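You operate a simulated robot arm through the tools that you are given. There is no shell and no other tool.

You run a simulated robot arm. Do the job below in one go: nothing can be reset, and whatever is moved stays where it is left.

JOB
Press the yellow primer once, then the blue primer twice, then open the bleed lever and shut it again.
Fine: the air pockets then stand under the vents and the grit over the traps; both loops end clear after one bleed.

The check looks at the end state, three seconds after you hand in, the way a careful person would. Anything else that was tipped, shoved, dropped, spilled or broken makes it a failure.

ROBOT AND FRAMES
A 6-joint arm with a two-finger gripper, fixed in place. Base frame: the origin is on the floor under the middle of its stand, x ahead of it, y to its left, z up. Readings come in mm, rad, newtons and seconds.
It reaches about 1572 mm from its shoulder. Its first joint turns from -2.897 to 2.897 rad. Payload 2.45 kg.
The tool frame sits at the grasp point between the pads (the TCP): z along the fingers, y along the line on which they close. The tips reach 20 mm beyond it. The gripper opens to 140 mm; its body begins 168 mm behind the TCP.
Orientation is that of the tool frame in the base frame, as a unit quaternion [w, x, y, z]. With the fingers straight down and closing along the base's y, the tool's x points along the base's -x, its y along +y and its z along -z.

CONTROLS
- The arm moves only by the tool apply_moves. Its argument "commands" is a list of rows, each a list of 2 entries, a list of its own where there are three numbers: the shift along the tool's x, y, z in mm, then the turn, a rotation vector about the tool's x, y, z in rad. In form: [[[tx, ty, tz], [wx, wy, wz]], ...]. A call has 1 to 20 rows; each row shifts and turns the commanded pose from where the row before left it, along the tool's axes as they then stand. "hand" is the finger opening in mm, from 0 to 140, set as the call begins (left out, the last holds). Each row takes 0.2 s and may step no farther than 50 mm and 0.15 rad from the row before; otherwise, or with a gripper value out of range, the whole call is refused. Where a pose cannot be reached the arm comes as near as it can. A force on the tool above 70 N (or 10 N above the force at the start of the call, whichever is more), or a blocked arm, ends the call early, and 0.2 s more pass. The fingers move at their own pace (about 45 mm/s each) and stop on an object; they squeeze with about 27 N. The grip force told is the motor's: it shows also when the fingers shut on nothing. Time passes only in rows, and 0.2 s behind the last, so rows that do not move let the fingers close. The reply holds the time, the measured pose of the TCP, the force on the tool along the base axes, the opening and the grip force, in the units named above and with some noise, with the torque about the TCP (base axes, N m) and any sound that the robot's microphone picked up, and new pictures: "pictures" is both (left out), scene, wrist or none.
- Cameras (640 x 400 px; columns grow to the right, rows downward): "scene" is fixed at [394.1, 648, 1638.9]; the picture's right is [-0.84, -0.54, 0.00], its down [-0.35, 0.53, -0.77] and it looks along [0.42, -0.65, -0.64] (base axes); focal length 314 px, centre (320, 200). "wrist" rides on the gripper at [78, 11, -209] in the tool frame; the picture's right is [-0.14, 0.99, 0.00], its down [-0.92, -0.13, -0.37] and it looks along [-0.37, -0.05, 0.93] (tool axes); focal length 280 px, centre (320, 200). There is no depth. A picture from a camera that has moved, and an enlarged one, comes with that camera's place and axes in the base frame and with its lens. The place of the scene camera against the robot may be out by one fixed shift of up to 12 mm in any direction.
- close_up(camera, box): a new picture of the part [left, top, right, bottom] of that camera's present view, enlarged. No time passes.
- finish_job(): hands the job in; it is judged then, once.

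Places have to be worked out from the pictures, the camera data and where the tool is seen. Open the gripper and draw the arm clear of the work before you hand the job in, unless the task says otherwise.

The tools are called after "Request:" as a command line: name --argument value ..., lists and objects as JSON in quotes. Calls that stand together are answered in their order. apply_moves: Moves the arm, as the interface text tells. Its arguments: {"type":"object","properties":{"commands":{"type":"array"},"hand":{"type":"number"},"pictures":{"type":"string","enum":["both","scene","wrist","none"]}},"required":["commands"]} The other tools are called the same way: close_up (camera, box) takes an enlarged picture of a part of a camera's view; finish_job () hands the job in.

At the start:

```text
time_s: 0.0
ee_pos: [749.1, 319.9, 1219.4]
tool_rot: [0.0, 0.0, 1.0, 0.0]
contact_force: [0.3, -0.2, -0.8]
wrist_torque: [-0.02, 0.03, 0.03]
width: 139.7
finger_force: 0.1
```

scene: 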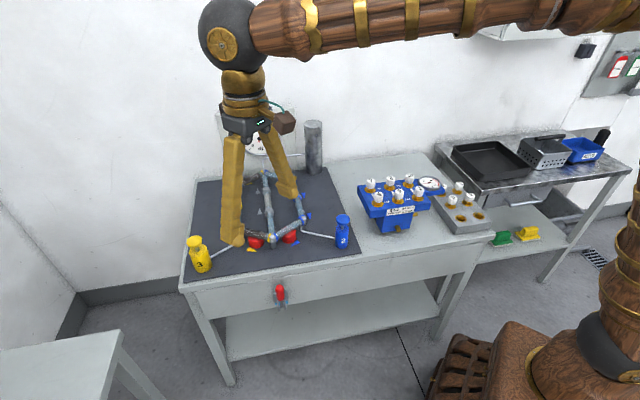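
wrist: 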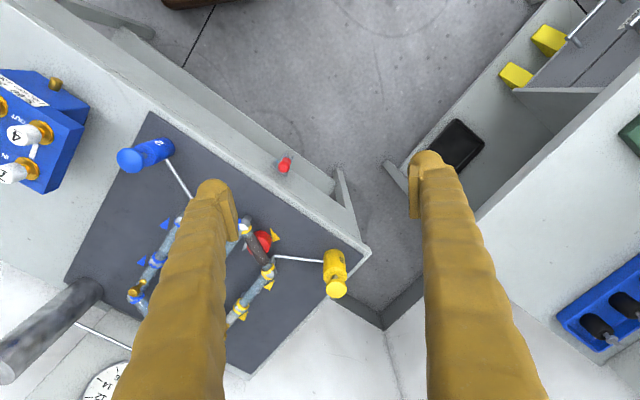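

I start by looking closely at the bench: the yellow and blue primers, the loops, and the red lever, which could be the bleed lever.

Request:
close_up --camera "scene" --box '[170, 160, 370, 320]'

Request:
close_up --camera "wrist" --box '[80, 100, 400, 300]'

Request:
close_up --camera "scene" --box '[240, 180, 320, 250]'

```text
2.50 times, centred on (270, 240) of scene
camera zoom: at [394.1, 648.0, 1638.9], right [-0.84, -0.54, 0.0], down [-0.35, 0.53, -0.77], along [0.42, -0.65, -0.64], focal length 786 px, centre (445, 100)
```

zoom: 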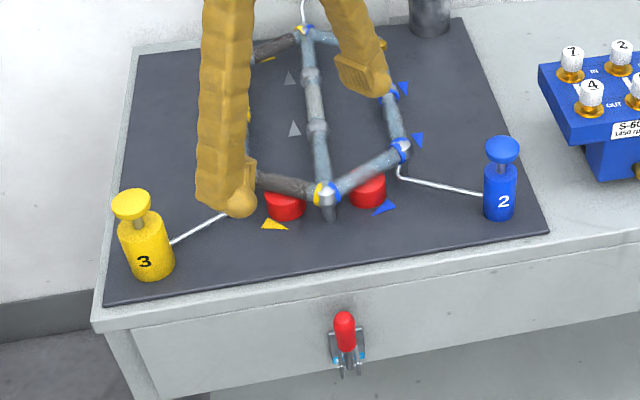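

```text
2.00 times, centred on (240, 200) of wrist
camera zoom: at [671.8, 330.1, 1428.7], right [0.14, 0.99, 0.0], down [0.92, -0.13, 0.37], along [0.37, -0.05, -0.93], focal length 561 px, centre (480, 200)
```

zoom: 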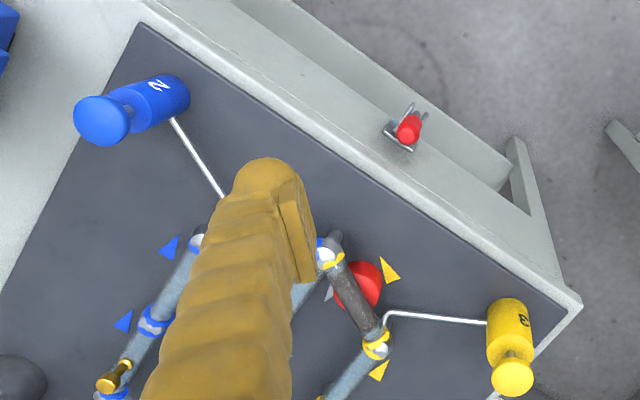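

```text
5.71 times, centred on (280, 215) of scene
camera zoom: at [394.1, 648.0, 1638.9], right [-0.84, -0.54, 0.0], down [-0.35, 0.53, -0.77], along [0.42, -0.65, -0.64], focal length 1796 px, centre (549, 114)
```

zoom: 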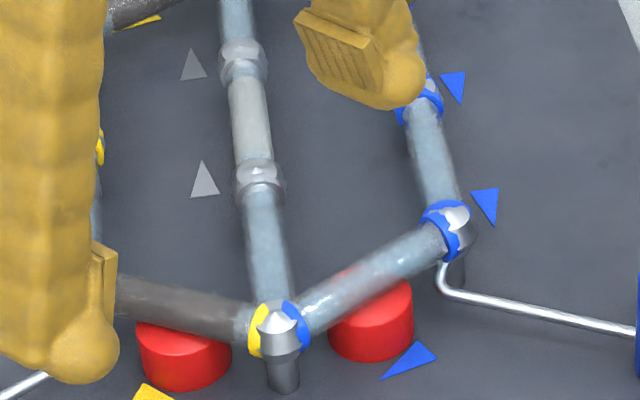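

The fingers hide part of the rig. From the two views I put the yellow head near (1046, 313, ~965) and the blue head near (749, -42, ~912), with the bench front running along about (0.64, 0.77). I'll back the hand off and turn it square to the bench for a clearer view.

Request:
apply_moves --commands '[[[37, 2, -20], [0, 0, 0]], [[37, 2, -20], [0, 0, 0]], [[37, 2, -20], [0, 0, 0]], [[37, 2, -20], [0, 0, 0]], [[0, 0, 0], [0, 0, 0.138]], [[0, 0, 0], [0, 0, 0.138]], [[0, 0, 0], [0, 0, 0.138]], [[0, 0, 0], [0, 0, 0.138]], [[0, 0, 0], [0, 0, 0.138]], [[0, 0, 0], [0, 0, 0]]]' --hand 140

```text
time_s: 2.2
ee_pos: [602.5, 328.7, 1299.7]
tool_rot: [0.0, 0.339, 0.941, 0.0]
contact_force: [0.8, 0.0, 0.0]
wrist_torque: [-0.02, 0.03, -0.01]
width: 140.4
finger_force: 0.1
camera wrist: at [549.3, 384.5, 1509.4], right [0.74, 0.68, 0.0], down [0.63, -0.69, 0.37], along [0.25, -0.27, -0.93], focal length 280 px, centre (320, 200)
```

scene: 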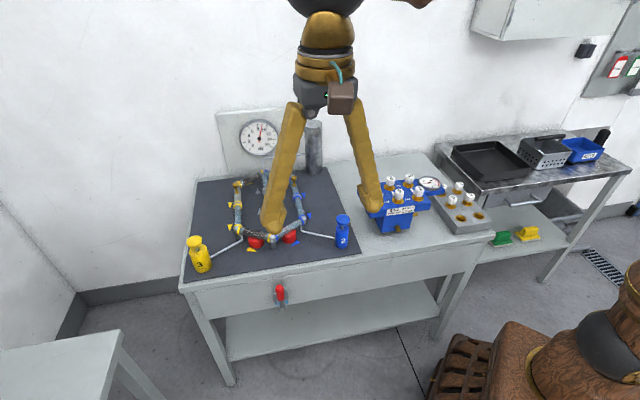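
wrist: 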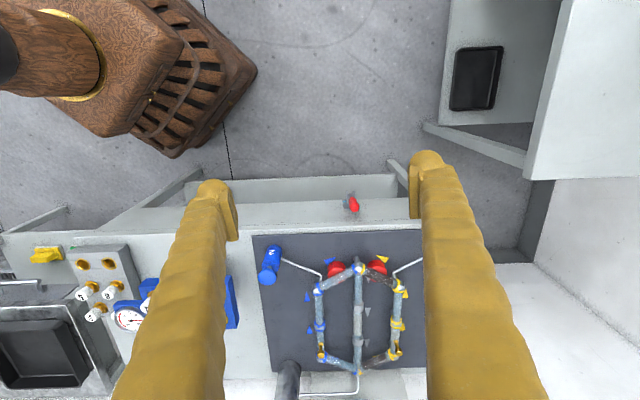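

The rig now shows between the fingers. I zoom in on both views to read the loops, the primers and the lever.

Request:
close_up --camera "wrist" --box '[240, 180, 430, 400]'

Request:
close_up --camera "wrist" --box '[300, 240, 430, 390]'

Request:
close_up --camera "scene" --box '[210, 160, 330, 260]'

Request:
close_up --camera "scene" --box '[250, 270, 310, 320]'

Request:
close_up --camera "wrist" --box '[325, 180, 385, 225]'

```text
1.82 times, centred on (335, 290) of wrist
camera zoom: at [549.3, 384.5, 1509.4], right [0.74, 0.68, 0.0], down [0.63, -0.69, 0.37], along [0.25, -0.27, -0.93], focal length 510 px, centre (293, 36)
```

zoom: 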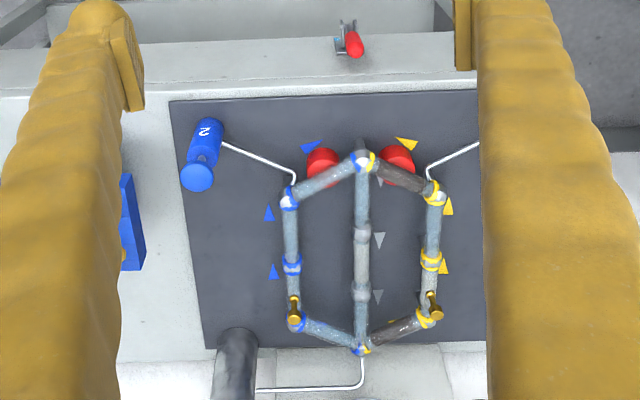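

```text
2.67 times, centred on (365, 315) of wrist
camera zoom: at [549.3, 384.5, 1509.4], right [0.74, 0.68, 0.0], down [0.63, -0.69, 0.37], along [0.25, -0.27, -0.93], focal length 748 px, centre (200, -107)
```

zoom: 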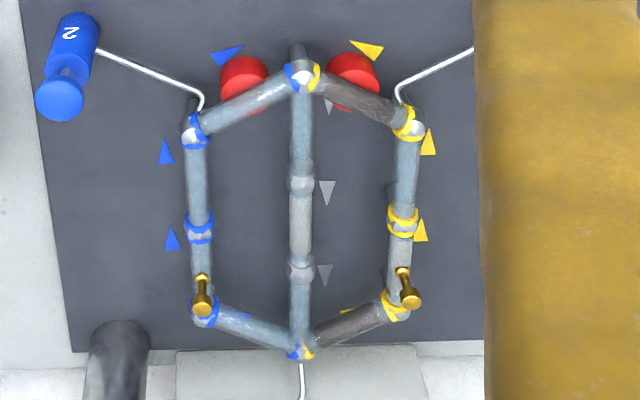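

```text
4.00 times, centred on (270, 210) of scene
camera zoom: at [394.1, 648.0, 1638.9], right [-0.84, -0.54, 0.0], down [-0.35, 0.53, -0.77], along [0.42, -0.65, -0.64], focal length 1257 px, centre (520, 160)
```

zoom: 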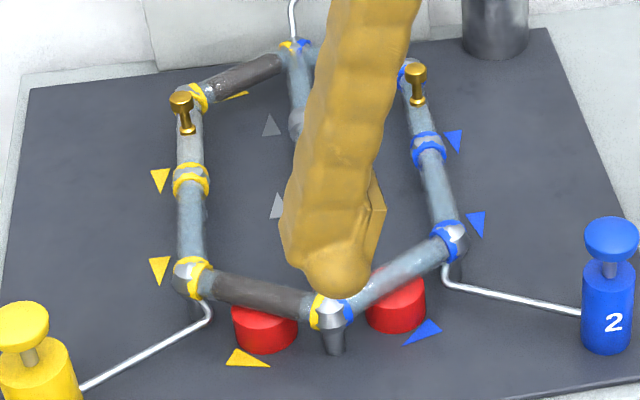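

```text
8.00 times, centred on (280, 295) of scene
camera zoom: at [394.1, 648.0, 1638.9], right [-0.84, -0.54, 0.0], down [-0.35, 0.53, -0.77], along [0.42, -0.65, -0.64], focal length 2515 px, centre (640, -560)
```

zoom: 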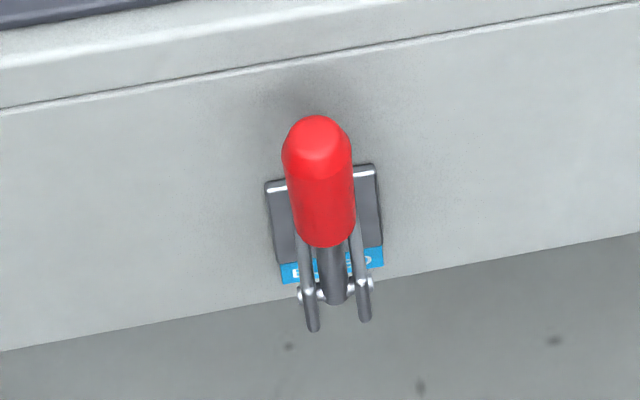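

```text
8.89 times, centred on (355, 202) of wrist
camera zoom: at [549.3, 384.5, 1509.4], right [0.74, 0.68, 0.0], down [0.63, -0.69, 0.37], along [0.25, -0.27, -0.93], focal length 2492 px, centre (9, 178)
```

zoom: 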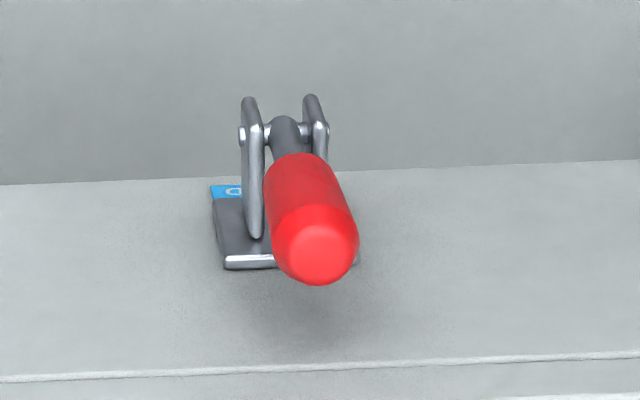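

Reading the rig: each loop has four segments of its own plus three shared, and the arrows run front to back through the middle and back to the front along the sides. Grit (dark) is in the yellow back and front segments. Air (pale) is in the yellow vent segment and the middle shared one. If yellow moves 3 steps and blue 2 per press, the plan puts air under both vents and grit over both traps. Two wrist views place the blue head near (744, -17, 942) and the yellow head near (1073, 309, ~942). I'll hover high over the yellow one to refine that.

Request:
apply_moves --commands '[[[-37, 28.5, 14], [0, 0, 0]], [[-37, 28.5, 14], [0, 0, 0]], [[-37, 28.5, 14], [0, 0, 0]], [[-37, 28.5, 14], [0, 0, 0]], [[-37, 28.5, 14], [0, 0, 0]], [[-37, 28.5, 14], [0, 0, 0]], [[-37, 28.5, 14], [0, 0, 0]], [[-37, 28.5, 14], [0, 0, 0]], [[-37, 28.5, 14], [0, 0, 0]], [[-37, 28.5, 14], [0, 0, 0]], [[0, 0, 0], [0, 0, 0]]]'

```text
time_s: 4.6
ee_pos: [1070.0, 311.0, 1160.9]
tool_rot: [0.001, 0.338, 0.941, 0.001]
contact_force: [1.0, -1.1, 0.0]
wrist_torque: [0.0, -0.02, 0.0]
width: 139.9
finger_force: 0.0
camera wrist: at [1016.4, 368.2, 1368.8], right [0.74, 0.68, 0.0], down [0.63, -0.68, 0.37], along [0.25, -0.27, -0.93], focal length 280 px, centre (320, 200)
```

scene: 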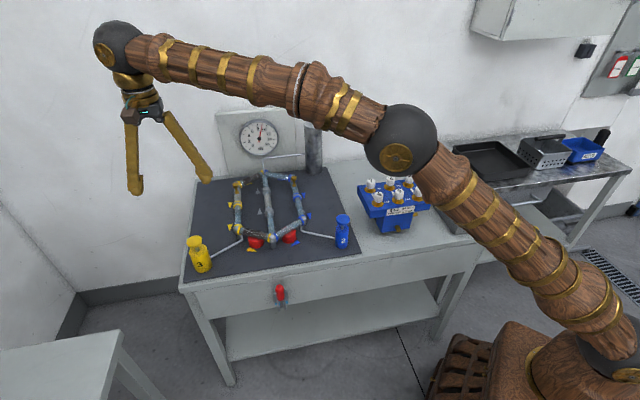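
wrist: 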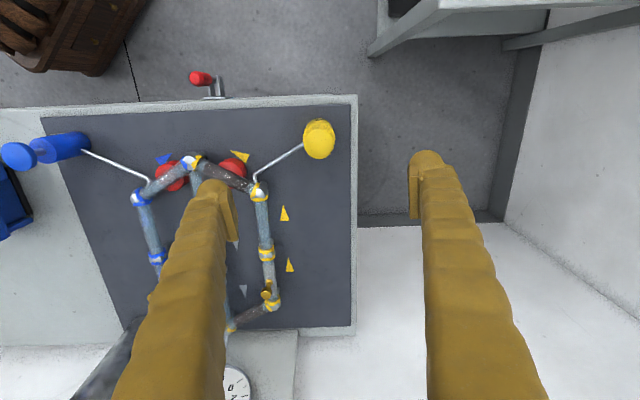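

The scene view is clear now, and the yellow head sits centred in the wrist view. I take close-ups to fix its position and get a baseline reading of the pipe contents.

Request:
close_up --camera "wrist" --box '[250, 90, 390, 180]'

Request:
close_up --camera "scene" --box '[220, 160, 320, 250]'

Request:
close_up --camera "scene" --box '[175, 210, 255, 280]'

Request:
close_up --camera "wrist" --box '[170, 50, 250, 110]'

```text
4.44 times, centred on (320, 135) of wrist
camera zoom: at [1016.4, 368.2, 1368.8], right [0.74, 0.68, 0.0], down [0.63, -0.68, 0.37], along [0.25, -0.27, -0.93], focal length 1246 px, centre (320, 489)
```

zoom: 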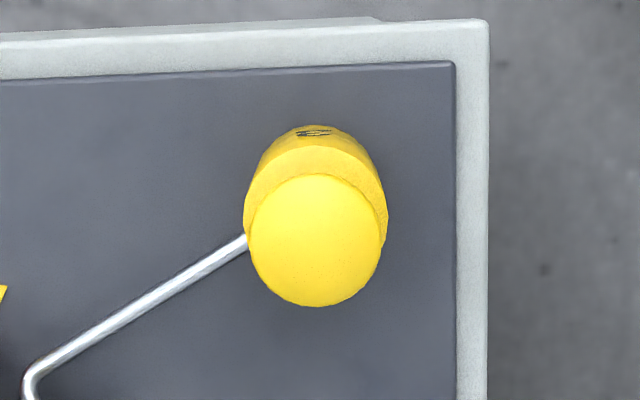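

```text
4.44 times, centred on (270, 205) of scene
camera zoom: at [394.1, 648.0, 1638.9], right [-0.84, -0.54, 0.0], down [-0.35, 0.53, -0.77], along [0.42, -0.65, -0.64], focal length 1397 px, centre (542, 178)
```

zoom: 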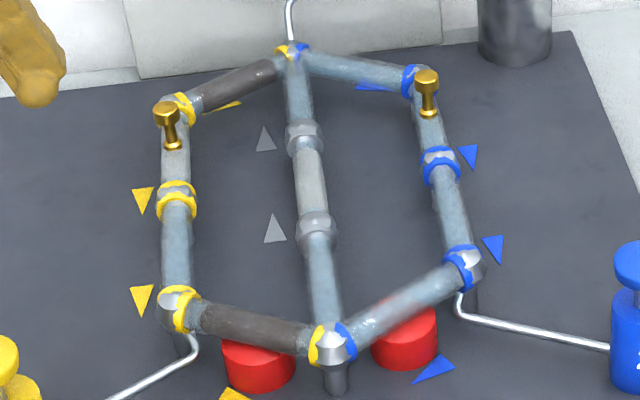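

```text
5.71 times, centred on (215, 245) of scene
camera zoom: at [394.1, 648.0, 1638.9], right [-0.84, -0.54, 0.0], down [-0.35, 0.53, -0.77], along [0.42, -0.65, -0.64], focal length 1796 px, centre (920, -57)
```

zoom: 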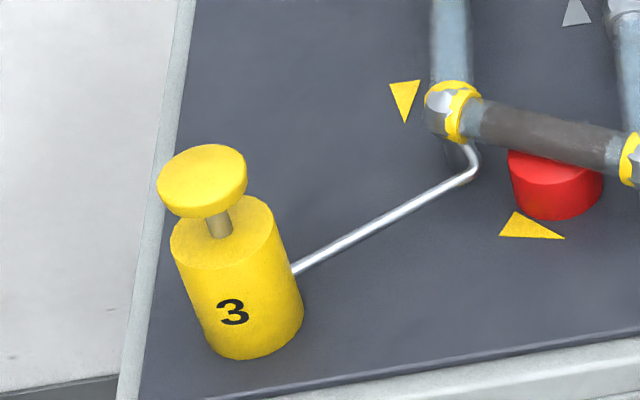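

```text
6.67 times, centred on (210, 80) of wrist
camera zoom: at [1016.4, 368.2, 1368.8], right [0.74, 0.68, 0.0], down [0.63, -0.68, 0.37], along [0.25, -0.27, -0.93], focal length 1869 px, centre (1053, 1000)
```

zoom: 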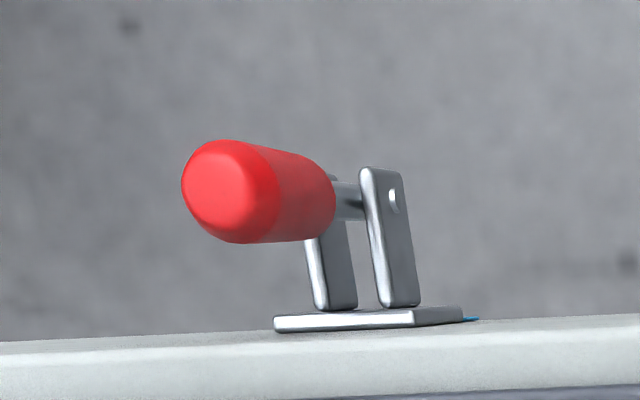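

The loops read as expected: yellow has grit in its back and front segments and air at its vent, the shared middle segment has air, and blue is all water. The yellow head centre works out at about (1069, 308, 950) and roughly 46 mm wide. I'll close the fingers and come down to about 70 mm above it.

Request:
apply_moves --commands '[[[-1, -3, 0], [0, 0, 0]], [[0, 0, 0], [0, 0, 0]], [[0, 0, 0], [0, 0, 0]], [[0, 0, 30], [0, 0, 0]], [[0, 0, 30], [0, 0, 0]], [[0, 0, 30], [0, 0, 0]], [[0, 0, 30], [0, 0, 0]], [[0, 0, 0], [0, 0, 0]], [[0, 0, 0], [0, 0, 0]]]' --hand 0

```text
time_s: 6.6
ee_pos: [1066.2, 310.0, 1039.5]
tool_rot: [0.0, 0.339, 0.941, 0.0]
contact_force: [0.6, 0.0, -0.7]
wrist_torque: [-0.01, 0.05, 0.02]
width: 0.0
finger_force: 27.5
camera wrist: at [1012.4, 367.7, 1248.7], right [0.74, 0.68, 0.0], down [0.63, -0.68, 0.37], along [0.25, -0.27, -0.93], focal length 280 px, centre (320, 200)
```

scene: 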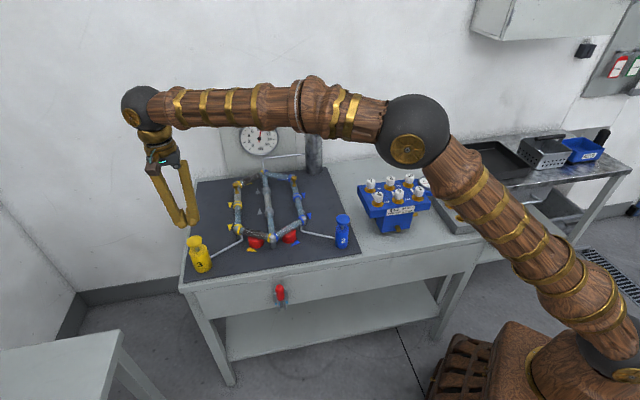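
wrist: 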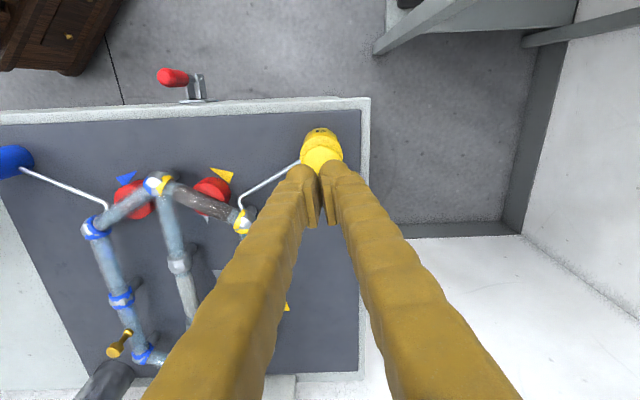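

The fingers are shut and just above the yellow head. I zoom in to check the lateral alignment.

Request:
close_up --camera "wrist" --box '[270, 100, 370, 240]'

Request:
close_up --camera "scene" --box '[140, 160, 260, 280]'

```text
2.86 times, centred on (320, 170) of wrist
camera zoom: at [1012.4, 367.7, 1248.7], right [0.74, 0.68, 0.0], down [0.63, -0.68, 0.37], along [0.25, -0.27, -0.93], focal length 801 px, centre (320, 286)
```

zoom: 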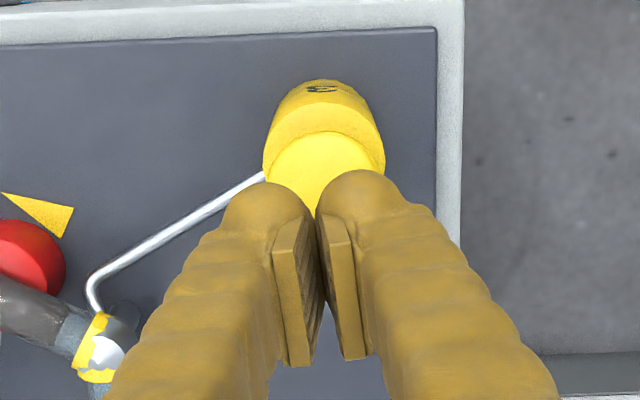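

```text
3.33 times, centred on (200, 220) of scene
camera zoom: at [394.1, 648.0, 1638.9], right [-0.84, -0.54, 0.0], down [-0.35, 0.53, -0.77], along [0.42, -0.65, -0.64], focal length 1048 px, centre (720, 133)
```

zoom: 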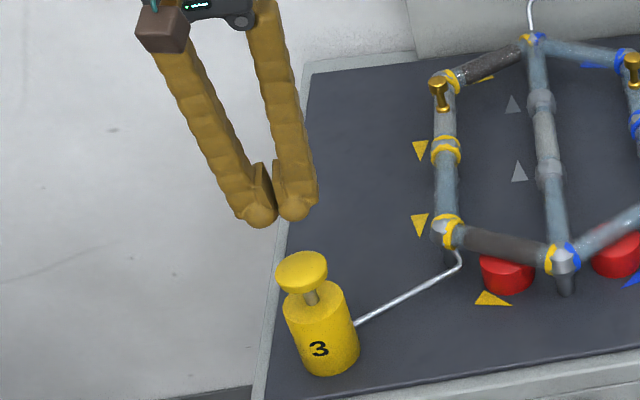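

The head is centred near (1068, 309), and the rounded fingertips sit about 10 mm toward the tool's +x side. I shift 8 mm along tool -x and come down to just above contact.

Request:
apply_moves --commands '[[[-8, 0, 0], [0, 0, 0]], [[0, 0, 25], [0, 0, 0]], [[0, 0, 25], [0, 0, 0]], [[0, 0, 5], [0, 0, 0]], [[0, 0, 0], [0, 0, 0]]]'

Request:
close_up --camera "scene" --box '[160, 200, 260, 280]'

Request:
close_up --camera "wrist" --box '[270, 100, 370, 240]'

```text
time_s: 7.8
ee_pos: [1073.6, 306.3, 983.5]
tool_rot: [0.001, 0.338, 0.941, 0.001]
contact_force: [-0.2, 0.4, -0.3]
wrist_torque: [0.02, -0.02, -0.01]
width: 0.0
finger_force: 26.6
camera wrist: at [1019.4, 363.1, 1193.1], right [0.74, 0.68, 0.0], down [0.63, -0.68, 0.37], along [0.25, -0.27, -0.93], focal length 280 px, centre (320, 200)
```

scene: 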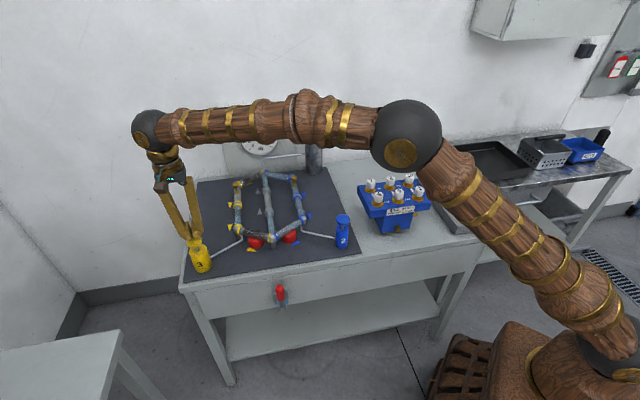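
wrist: 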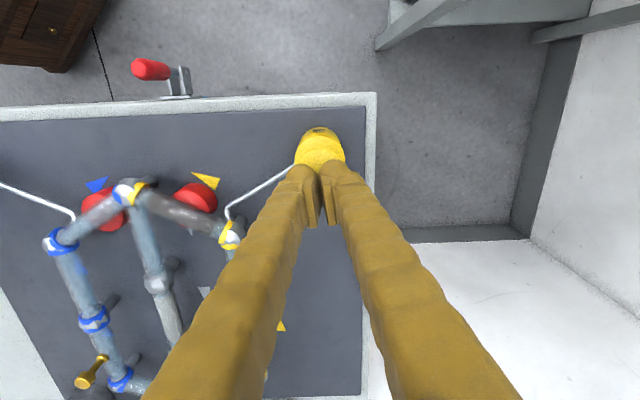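

```text
5.00 times, centred on (210, 240) of scene
camera zoom: at [394.1, 648.0, 1638.9], right [-0.84, -0.54, 0.0], down [-0.35, 0.53, -0.77], along [0.42, -0.65, -0.64], focal length 1572 px, centre (870, 0)
```

zoom: 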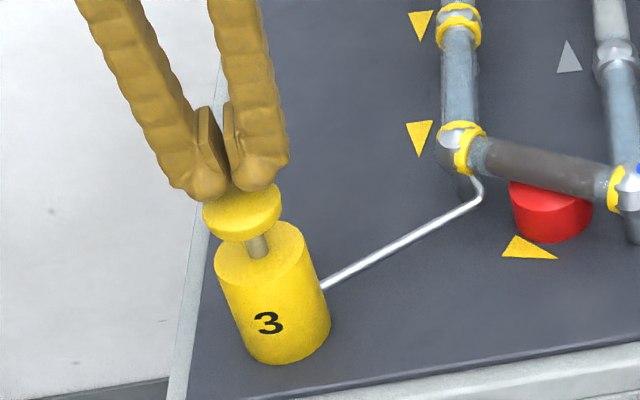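

```text
2.86 times, centred on (320, 170) of wrist
camera zoom: at [1019.4, 363.1, 1193.1], right [0.74, 0.68, 0.0], down [0.63, -0.68, 0.37], along [0.25, -0.27, -0.93], focal length 801 px, centre (320, 286)
```

zoom: 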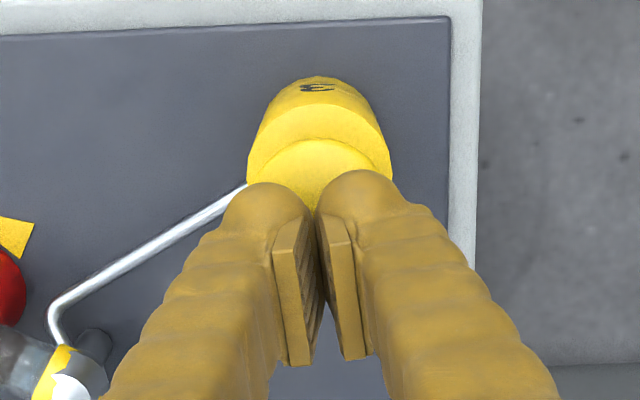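

The fingers are over the middle of the head, tips about 13 mm above it, with no contact force. I start the single press in small downward steps.

Request:
apply_moves --commands '[[[0, 0, 4], [0, 0, 0]], [[0, 0, 4], [0, 0, 0]], [[0, 0, 4], [0, 0, 0]], [[0, 0, 4], [0, 0, 0]], [[0, 0, 3], [0, 0, 0]]]' --pictures "none"

Request:
close_up --camera "scene" --box '[160, 200, 260, 280]'

```text
time_s: 9.0
ee_pos: [1073.6, 304.1, 966.5]
tool_rot: [-0.001, 0.338, 0.941, 0.001]
contact_force: [-0.3, -0.2, 3.0]
wrist_torque: [-0.07, -0.01, 0.02]
width: 6.1
finger_force: 29.2
```

```text
5.00 times, centred on (210, 240) of scene
camera zoom: at [394.1, 648.0, 1638.9], right [-0.84, -0.54, 0.0], down [-0.35, 0.53, -0.77], along [0.42, -0.65, -0.64], focal length 1572 px, centre (870, 0)
```

zoom: 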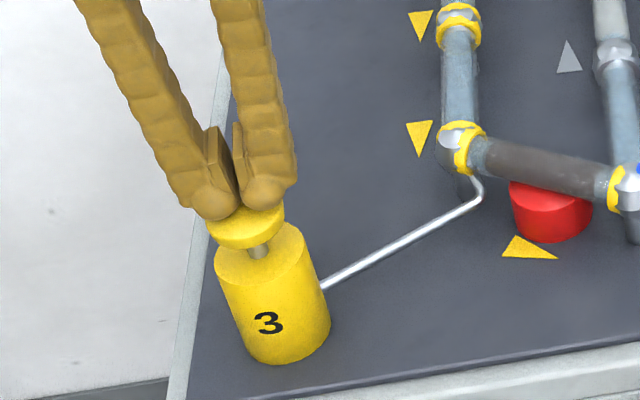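

Contact: 3 N upward, and the plunger has started down, though the fingertips have been pushed about 6 mm apart. I continue gently and keep an eye on the spread.

Request:
apply_moves --commands '[[[0, 0, 2], [0, 0, 0]], [[0, 0, 2], [0, 0, 0]]]' --pictures "wrist"

Request:
close_up --camera "scene" --box '[160, 200, 260, 280]'

Request:
close_up --camera "wrist" --box '[270, 100, 370, 240]'

```text
time_s: 9.6
ee_pos: [1073.1, 304.5, 963.3]
tool_rot: [0.0, 0.338, 0.941, 0.001]
contact_force: [1.8, 0.4, 3.9]
wrist_torque: [-0.02, 0.01, 0.01]
width: 5.7
finger_force: 29.7
camera wrist: at [1019.7, 361.8, 1171.8], right [0.74, 0.68, 0.0], down [0.63, -0.68, 0.37], along [0.25, -0.27, -0.93], focal length 280 px, centre (320, 200)
```

wrist: 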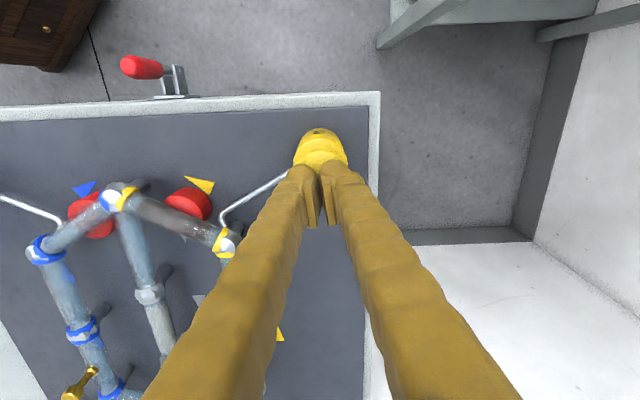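

```text
5.00 times, centred on (210, 240) of scene
camera zoom: at [394.1, 648.0, 1638.9], right [-0.84, -0.54, 0.0], down [-0.35, 0.53, -0.77], along [0.42, -0.65, -0.64], focal length 1572 px, centre (870, 0)
```

zoom: 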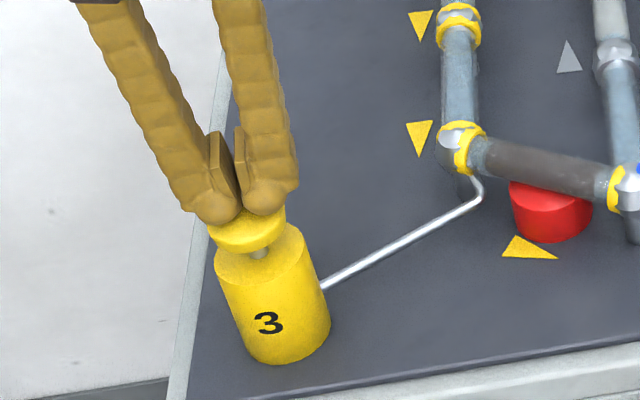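

```text
2.86 times, centred on (320, 170) of wrist
camera zoom: at [1019.7, 361.8, 1171.8], right [0.74, 0.68, 0.0], down [0.63, -0.68, 0.37], along [0.25, -0.27, -0.93], focal length 801 px, centre (320, 286)
```

zoom: 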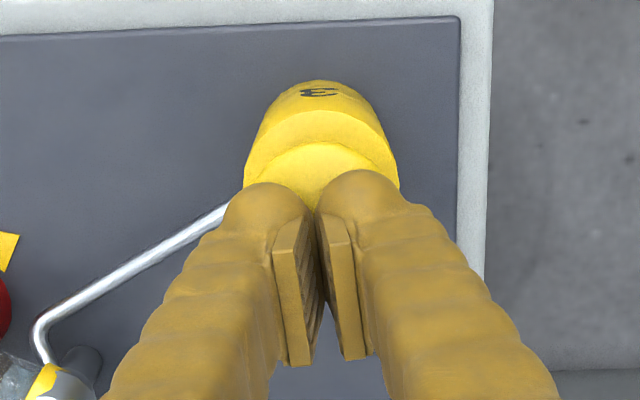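

The spread holds at about 6 mm with only ~4 N, so the spring is soft. I keep pressing in 2 mm steps.

Request:
apply_moves --commands '[[[0, 0, 2], [0, 0, 0]], [[0, 0, 2], [0, 0, 0]], [[0, 0, 2], [0, 0, 0]]]' --pictures "none"

Request:
close_up --camera "scene" --box '[160, 160, 320, 280]'

```text
time_s: 10.4
ee_pos: [1073.9, 304.4, 956.6]
tool_rot: [0.0, 0.338, 0.941, 0.001]
contact_force: [0.2, -1.1, 4.0]
wrist_torque: [-0.07, -0.02, -0.02]
width: 6.0
finger_force: 29.3
heard: click
```

```text
3.33 times, centred on (240, 220) of scene
camera zoom: at [394.1, 648.0, 1638.9], right [-0.84, -0.54, 0.0], down [-0.35, 0.53, -0.77], along [0.42, -0.65, -0.64], focal length 1048 px, centre (587, 133)
```

zoom: 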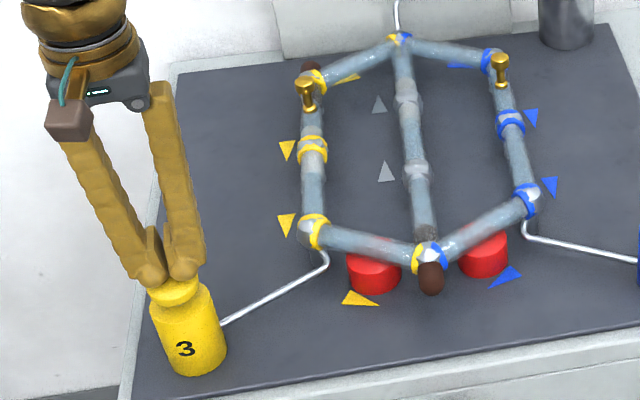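

A click was heard and the pipe contents are moving, so that counts as one press. I lift straight off and let the flow settle.

Request:
apply_moves --commands '[[[0, 0, -10], [0, 0, 0]], [[0, 0, -20], [0, 0, 0]], [[0, 0, -40], [0, 0, 0]], [[0, 0, -40], [0, 0, 0]], [[0, 0, -40], [0, 0, 0]], [[0, 0, 0], [0, 0, 0]], [[0, 0, 0], [0, 0, 0]], [[0, 0, 0], [0, 0, 0]]]' --pictures "scene"

Request:
close_up --camera "scene" --box '[160, 160, 320, 280]'

Request:
close_up --camera "scene" --box '[220, 160, 320, 250]'

```text
time_s: 12.2
ee_pos: [1074.8, 304.3, 1109.2]
tool_rot: [0.0, 0.338, 0.941, 0.001]
contact_force: [-0.2, 0.5, -0.1]
wrist_torque: [0.01, 0.03, 0.01]
width: 0.0
finger_force: 29.3
```

scene: 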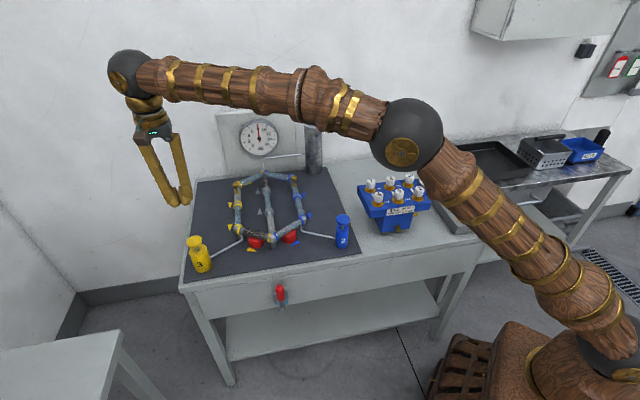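

```text
3.33 times, centred on (240, 220) of scene
camera zoom: at [394.1, 648.0, 1638.9], right [-0.84, -0.54, 0.0], down [-0.35, 0.53, -0.77], along [0.42, -0.65, -0.64], focal length 1048 px, centre (587, 133)
```

zoom: 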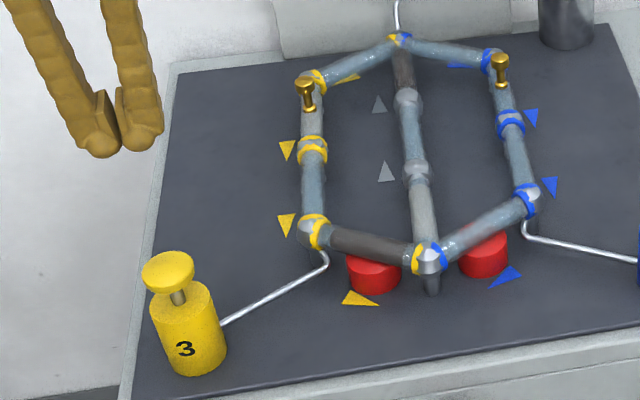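

```text
4.44 times, centred on (270, 205) of scene
camera zoom: at [394.1, 648.0, 1638.9], right [-0.84, -0.54, 0.0], down [-0.35, 0.53, -0.77], along [0.42, -0.65, -0.64], focal length 1397 px, centre (542, 178)
```

zoom: 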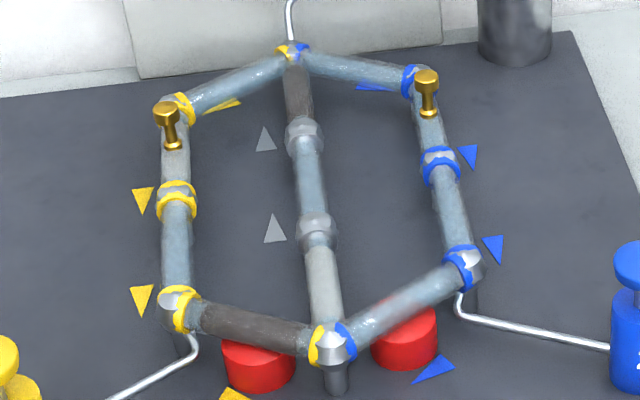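

The state matches my prediction: grit over the yellow trap, air under the yellow vent, air in the front shared segment and grit in the back shared one. Two blue presses of 2 steps each should finish it. The blue head is near (744, -21, 942), so I travel there at this height.

Request:
apply_moves --commands '[[[4.2, -46.1, -2], [0, 0, 0]], [[4.2, -46.1, -2], [0, 0, 0]], [[4.2, -46.1, -2], [0, 0, 0]], [[4.2, -46.1, -2], [0, 0, 0]], [[4.2, -46.1, -2], [0, 0, 0]], [[4.2, -46.1, 0], [0, 0, 0]], [[4.2, -46.1, 0], [0, 0, 0]], [[4.2, -46.1, 0], [0, 0, 0]], [[4.2, -46.1, 0], [0, 0, 0]], [[4.2, -46.1, 0], [0, 0, 0]], [[0, 0, 0], [0, 0, 0]]]'

Request:
close_up --camera "wrist" --box '[270, 80, 370, 220]'

Request:
close_up --camera "scene" --box '[270, 130, 390, 260]'

```text
time_s: 14.6
ee_pos: [748.7, -25.2, 1112.0]
tool_rot: [0.0, 0.338, 0.941, 0.0]
contact_force: [0.0, 0.5, 0.5]
wrist_torque: [0.01, 0.01, -0.01]
width: 0.0
finger_force: 29.2
camera wrist: at [694.9, 32.6, 1321.4], right [0.74, 0.68, 0.0], down [0.63, -0.68, 0.37], along [0.25, -0.27, -0.93], focal length 280 px, centre (320, 200)
```

scene: 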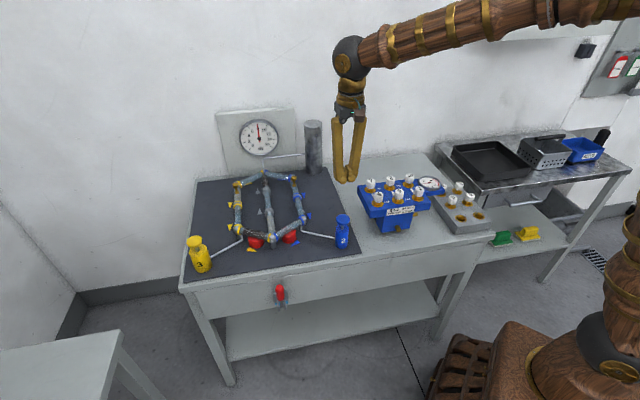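
wrist: 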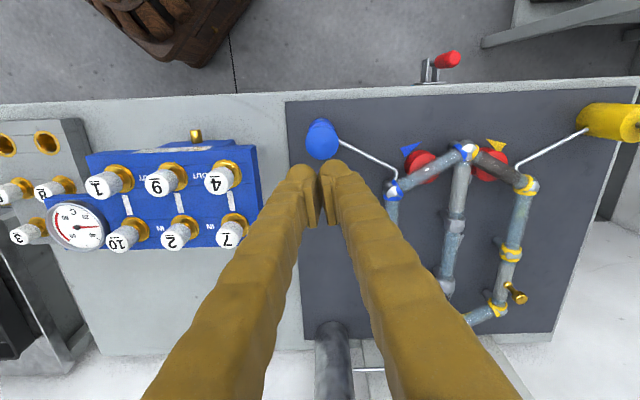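

```text
2.86 times, centred on (320, 150) of wrist
camera zoom: at [694.9, 32.6, 1321.4], right [0.74, 0.68, 0.0], down [0.63, -0.68, 0.37], along [0.25, -0.27, -0.93], focal length 801 px, centre (320, 343)
```

zoom: 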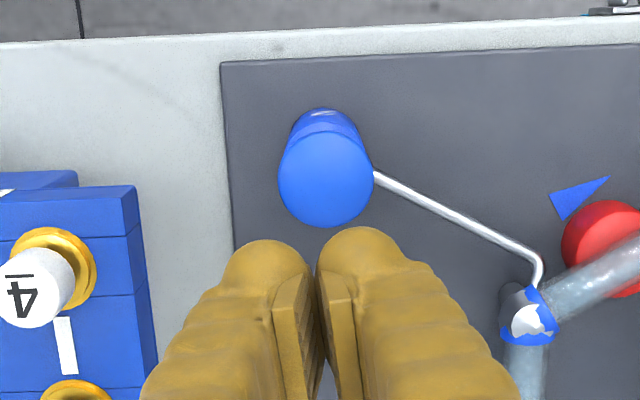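

```text
3.08 times, centred on (330, 195) of scene
camera zoom: at [394.1, 648.0, 1638.9], right [-0.84, -0.54, 0.0], down [-0.35, 0.53, -0.77], along [0.42, -0.65, -0.64], focal length 967 px, centre (289, 215)
```

zoom: 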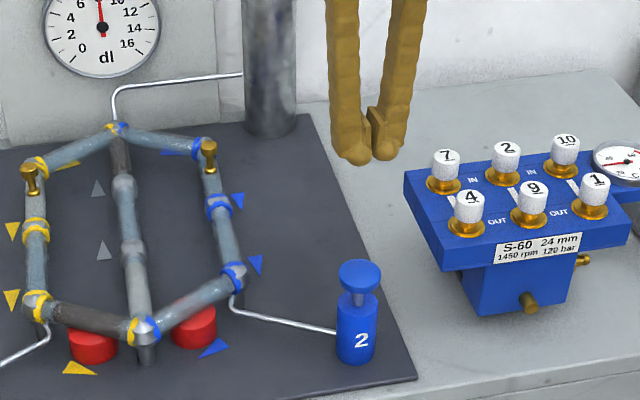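

The blue head is centred near (743, -16, 945). I correct by about 3 mm in tool x and y and come down to roughly 30 mm above it.

Request:
apply_moves --commands '[[[3.2, 3.4, 0], [0, 0, 0]], [[0, 0, 40], [0, 0, 0]], [[0, 0, 40], [0, 0, 0]], [[0, 0, 30], [0, 0, 0]], [[0, 0, 10], [0, 0, 0]], [[0, 0, 0], [0, 0, 0]]]'

Request:
close_up --camera "wrist" --box '[270, 80, 370, 220]'

Request:
close_up --camera "scene" --box '[290, 160, 410, 260]'

```text
time_s: 16.0
ee_pos: [747.0, -19.7, 995.5]
tool_rot: [0.0, 0.338, 0.941, 0.001]
contact_force: [0.0, -0.3, 0.6]
wrist_torque: [-0.01, 0.01, -0.01]
width: 0.0
finger_force: 29.6
camera wrist: at [694.0, 36.9, 1204.1], right [0.74, 0.68, 0.0], down [0.63, -0.68, 0.37], along [0.25, -0.27, -0.93], focal length 280 px, centre (320, 200)
```

scene: 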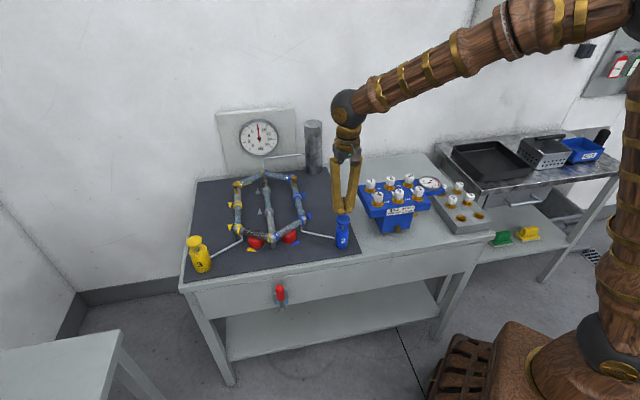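
wrist: 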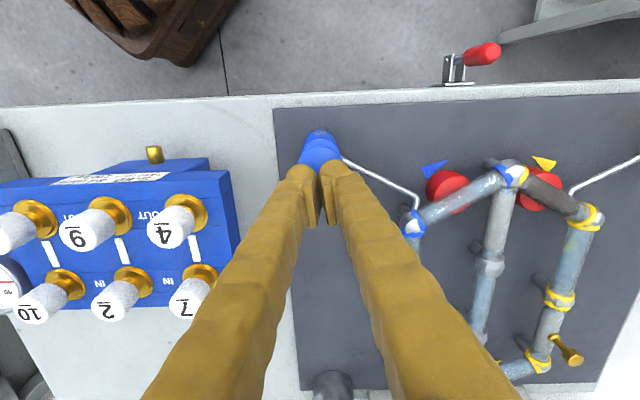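

```text
2.86 times, centred on (320, 150) of wrist
camera zoom: at [694.0, 36.9, 1204.1], right [0.74, 0.68, 0.0], down [0.63, -0.68, 0.37], along [0.25, -0.27, -0.93], focal length 801 px, centre (320, 343)
```

zoom: 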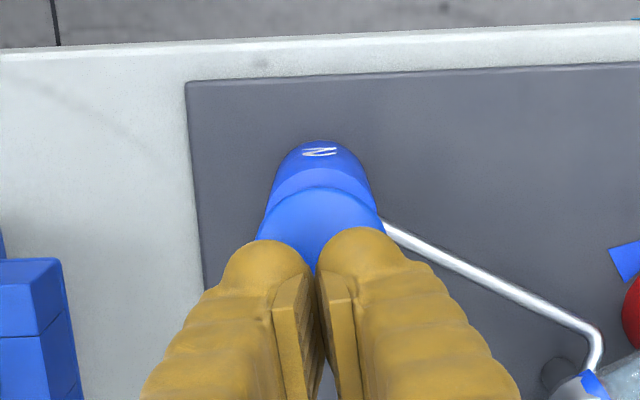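

```text
4.00 times, centred on (350, 210) of scene
camera zoom: at [394.1, 648.0, 1638.9], right [-0.84, -0.54, 0.0], down [-0.35, 0.53, -0.77], along [0.42, -0.65, -0.64], focal length 1257 px, centre (200, 160)
```

zoom: 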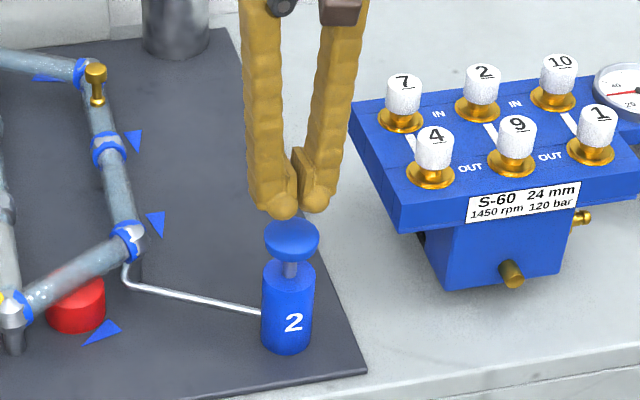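

Alignment looks good. I lower to contact, then press in small steps and listen for the click.

Request:
apply_moves --commands '[[[0, 0, 10], [0, 0, 0]], [[0, 0, 8], [0, 0, 0]], [[0, 0, 4], [0, 0, 0]], [[0, 0, 4], [0, 0, 0]], [[0, 0, 3], [0, 0, 0]], [[0, 0, 2], [0, 0, 0]], [[0, 0, 0], [0, 0, 0]]]' --pictures "none"

Request:
close_up --camera "scene" --box '[290, 160, 410, 260]'

```text
time_s: 17.6
ee_pos: [748.9, -19.9, 964.4]
tool_rot: [-0.001, 0.338, 0.941, 0.0]
contact_force: [1.4, -0.1, 2.1]
wrist_torque: [-0.02, -0.05, -0.02]
width: 6.0
finger_force: 29.3
```

```text
4.00 times, centred on (350, 210) of scene
camera zoom: at [394.1, 648.0, 1638.9], right [-0.84, -0.54, 0.0], down [-0.35, 0.53, -0.77], along [0.42, -0.65, -0.64], focal length 1257 px, centre (200, 160)
```

zoom: 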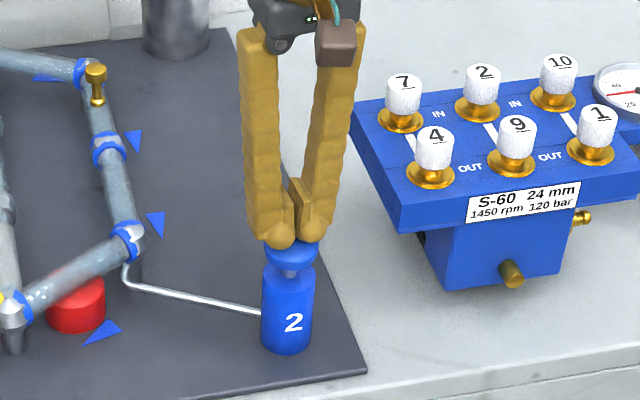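

The blue plunger is partly down with about 2 N and no click yet. I continue in 2 mm steps.

Request:
apply_moves --commands '[[[0, 0, 2], [0, 0, 0]], [[0, 0, 2], [0, 0, 0]], [[0, 0, 2], [0, 0, 0]]]' --pictures "none"

```text
time_s: 18.4
ee_pos: [748.2, -19.2, 959.4]
tool_rot: [0.0, 0.338, 0.941, 0.001]
contact_force: [1.0, 1.2, 4.4]
wrist_torque: [0.0, 0.0, -0.02]
width: 6.1
finger_force: 29.1
```

Still no click at about 959 mm, and the force is a soft 4.4 N. I press a few more millimetres.

Request:
apply_moves --commands '[[[0, 0, 2], [0, 0, 0]], [[0, 0, 2], [0, 0, 0]]]' --pictures "none"

Request:
close_up --camera "scene" --box '[220, 160, 380, 260]'

```text
time_s: 19.0
ee_pos: [748.1, -19.6, 954.0]
tool_rot: [0.0, 0.338, 0.941, 0.0]
contact_force: [-2.2, -0.5, 5.2]
wrist_torque: [-0.01, 0.05, 0.01]
width: 5.9
finger_force: 29.4
heard: click
```

```text
4.00 times, centred on (300, 210) of scene
camera zoom: at [394.1, 648.0, 1638.9], right [-0.84, -0.54, 0.0], down [-0.35, 0.53, -0.77], along [0.42, -0.65, -0.64], focal length 1257 px, centre (400, 160)
```

zoom: 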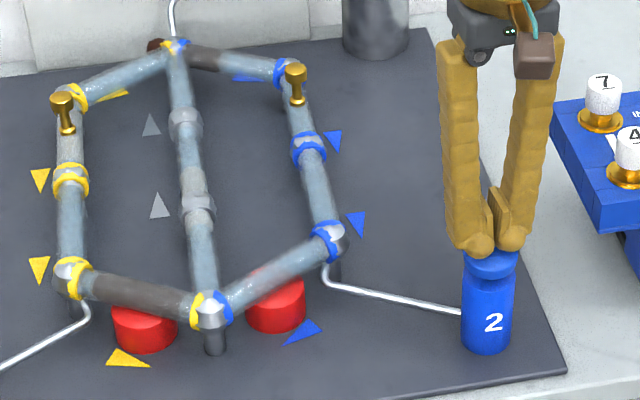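

Click: the first blue press is in and the contents are moving. I lift fully off the head and let the flow settle.

Request:
apply_moves --commands '[[[0, 0, -10], [0, 0, 0]], [[0, 0, -20], [0, 0, 0]], [[0, 0, -15], [0, 0, 0]], [[0, 0, 0], [0, 0, 0]], [[0, 0, 0], [0, 0, 0]], [[0, 0, 0], [0, 0, 0]], [[0, 0, 0], [0, 0, 0]], [[0, 0, 0], [0, 0, 0]]]' --pictures "none"

Request:
close_up --camera "scene" --box '[220, 160, 380, 260]'

Request:
close_up --camera "wrist" --box '[270, 80, 370, 220]'

```text
time_s: 20.8
ee_pos: [748.1, -20.8, 998.2]
tool_rot: [0.001, 0.338, 0.941, 0.001]
contact_force: [0.8, 0.5, -0.5]
wrist_torque: [0.02, 0.0, 0.0]
width: 0.2
finger_force: 29.0
```

```text
4.00 times, centred on (300, 210) of scene
camera zoom: at [394.1, 648.0, 1638.9], right [-0.84, -0.54, 0.0], down [-0.35, 0.53, -0.77], along [0.42, -0.65, -0.64], focal length 1257 px, centre (400, 160)
```

zoom: 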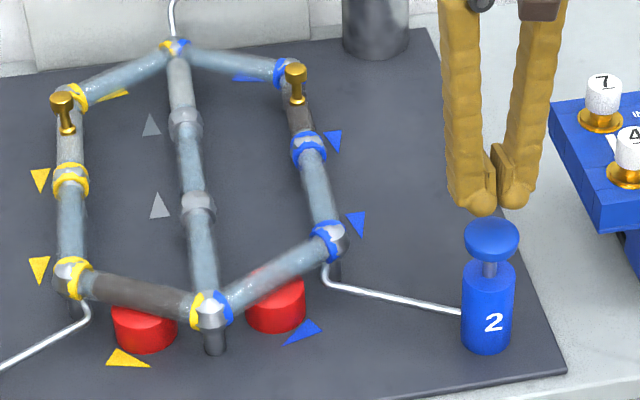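

```text
2.86 times, centred on (320, 150) of wrist
camera zoom: at [694.8, 37.2, 1207.6], right [0.74, 0.68, 0.0], down [0.63, -0.68, 0.37], along [0.25, -0.27, -0.93], focal length 801 px, centre (320, 343)
```

zoom: 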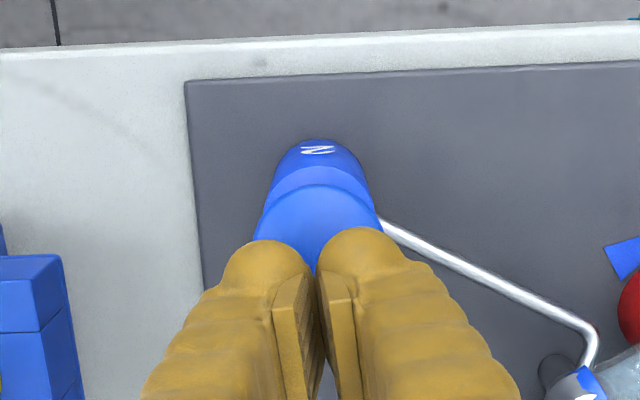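

The blue contents moved two steps, with grit now at the blue vent segment on its way to the trap, and the head has sprung back. I make the second blue press the same way.

Request:
apply_moves --commands '[[[0, 0, 12], [0, 0, 0]], [[0, 0, 10], [0, 0, 0]], [[0, 0, 5], [0, 0, 0]], [[0, 0, 4], [0, 0, 0]], [[0, 0, 3], [0, 0, 0]], [[0, 0, 3], [0, 0, 0]], [[0, 0, 2], [0, 0, 0]]]' --pictures "none"

```text
time_s: 22.4
ee_pos: [747.6, -19.6, 961.5]
tool_rot: [0.0, 0.337, 0.941, 0.001]
contact_force: [0.5, -2.2, 4.4]
wrist_torque: [-0.04, 0.0, 0.02]
width: 5.8
finger_force: 29.1
```

Pressing at about 961 mm with no click yet, so I go down the last few millimetres.

Request:
apply_moves --commands '[[[0, 0, 2], [0, 0, 0]], [[0, 0, 2], [0, 0, 0]], [[0, 0, 2], [0, 0, 0]]]' --pictures "none"

```text
time_s: 23.2
ee_pos: [748.9, -21.1, 955.4]
tool_rot: [0.0, 0.338, 0.941, 0.001]
contact_force: [-1.9, 1.5, 5.5]
wrist_torque: [0.03, 0.0, 0.0]
width: 5.9
finger_force: 29.6
heard: click
```

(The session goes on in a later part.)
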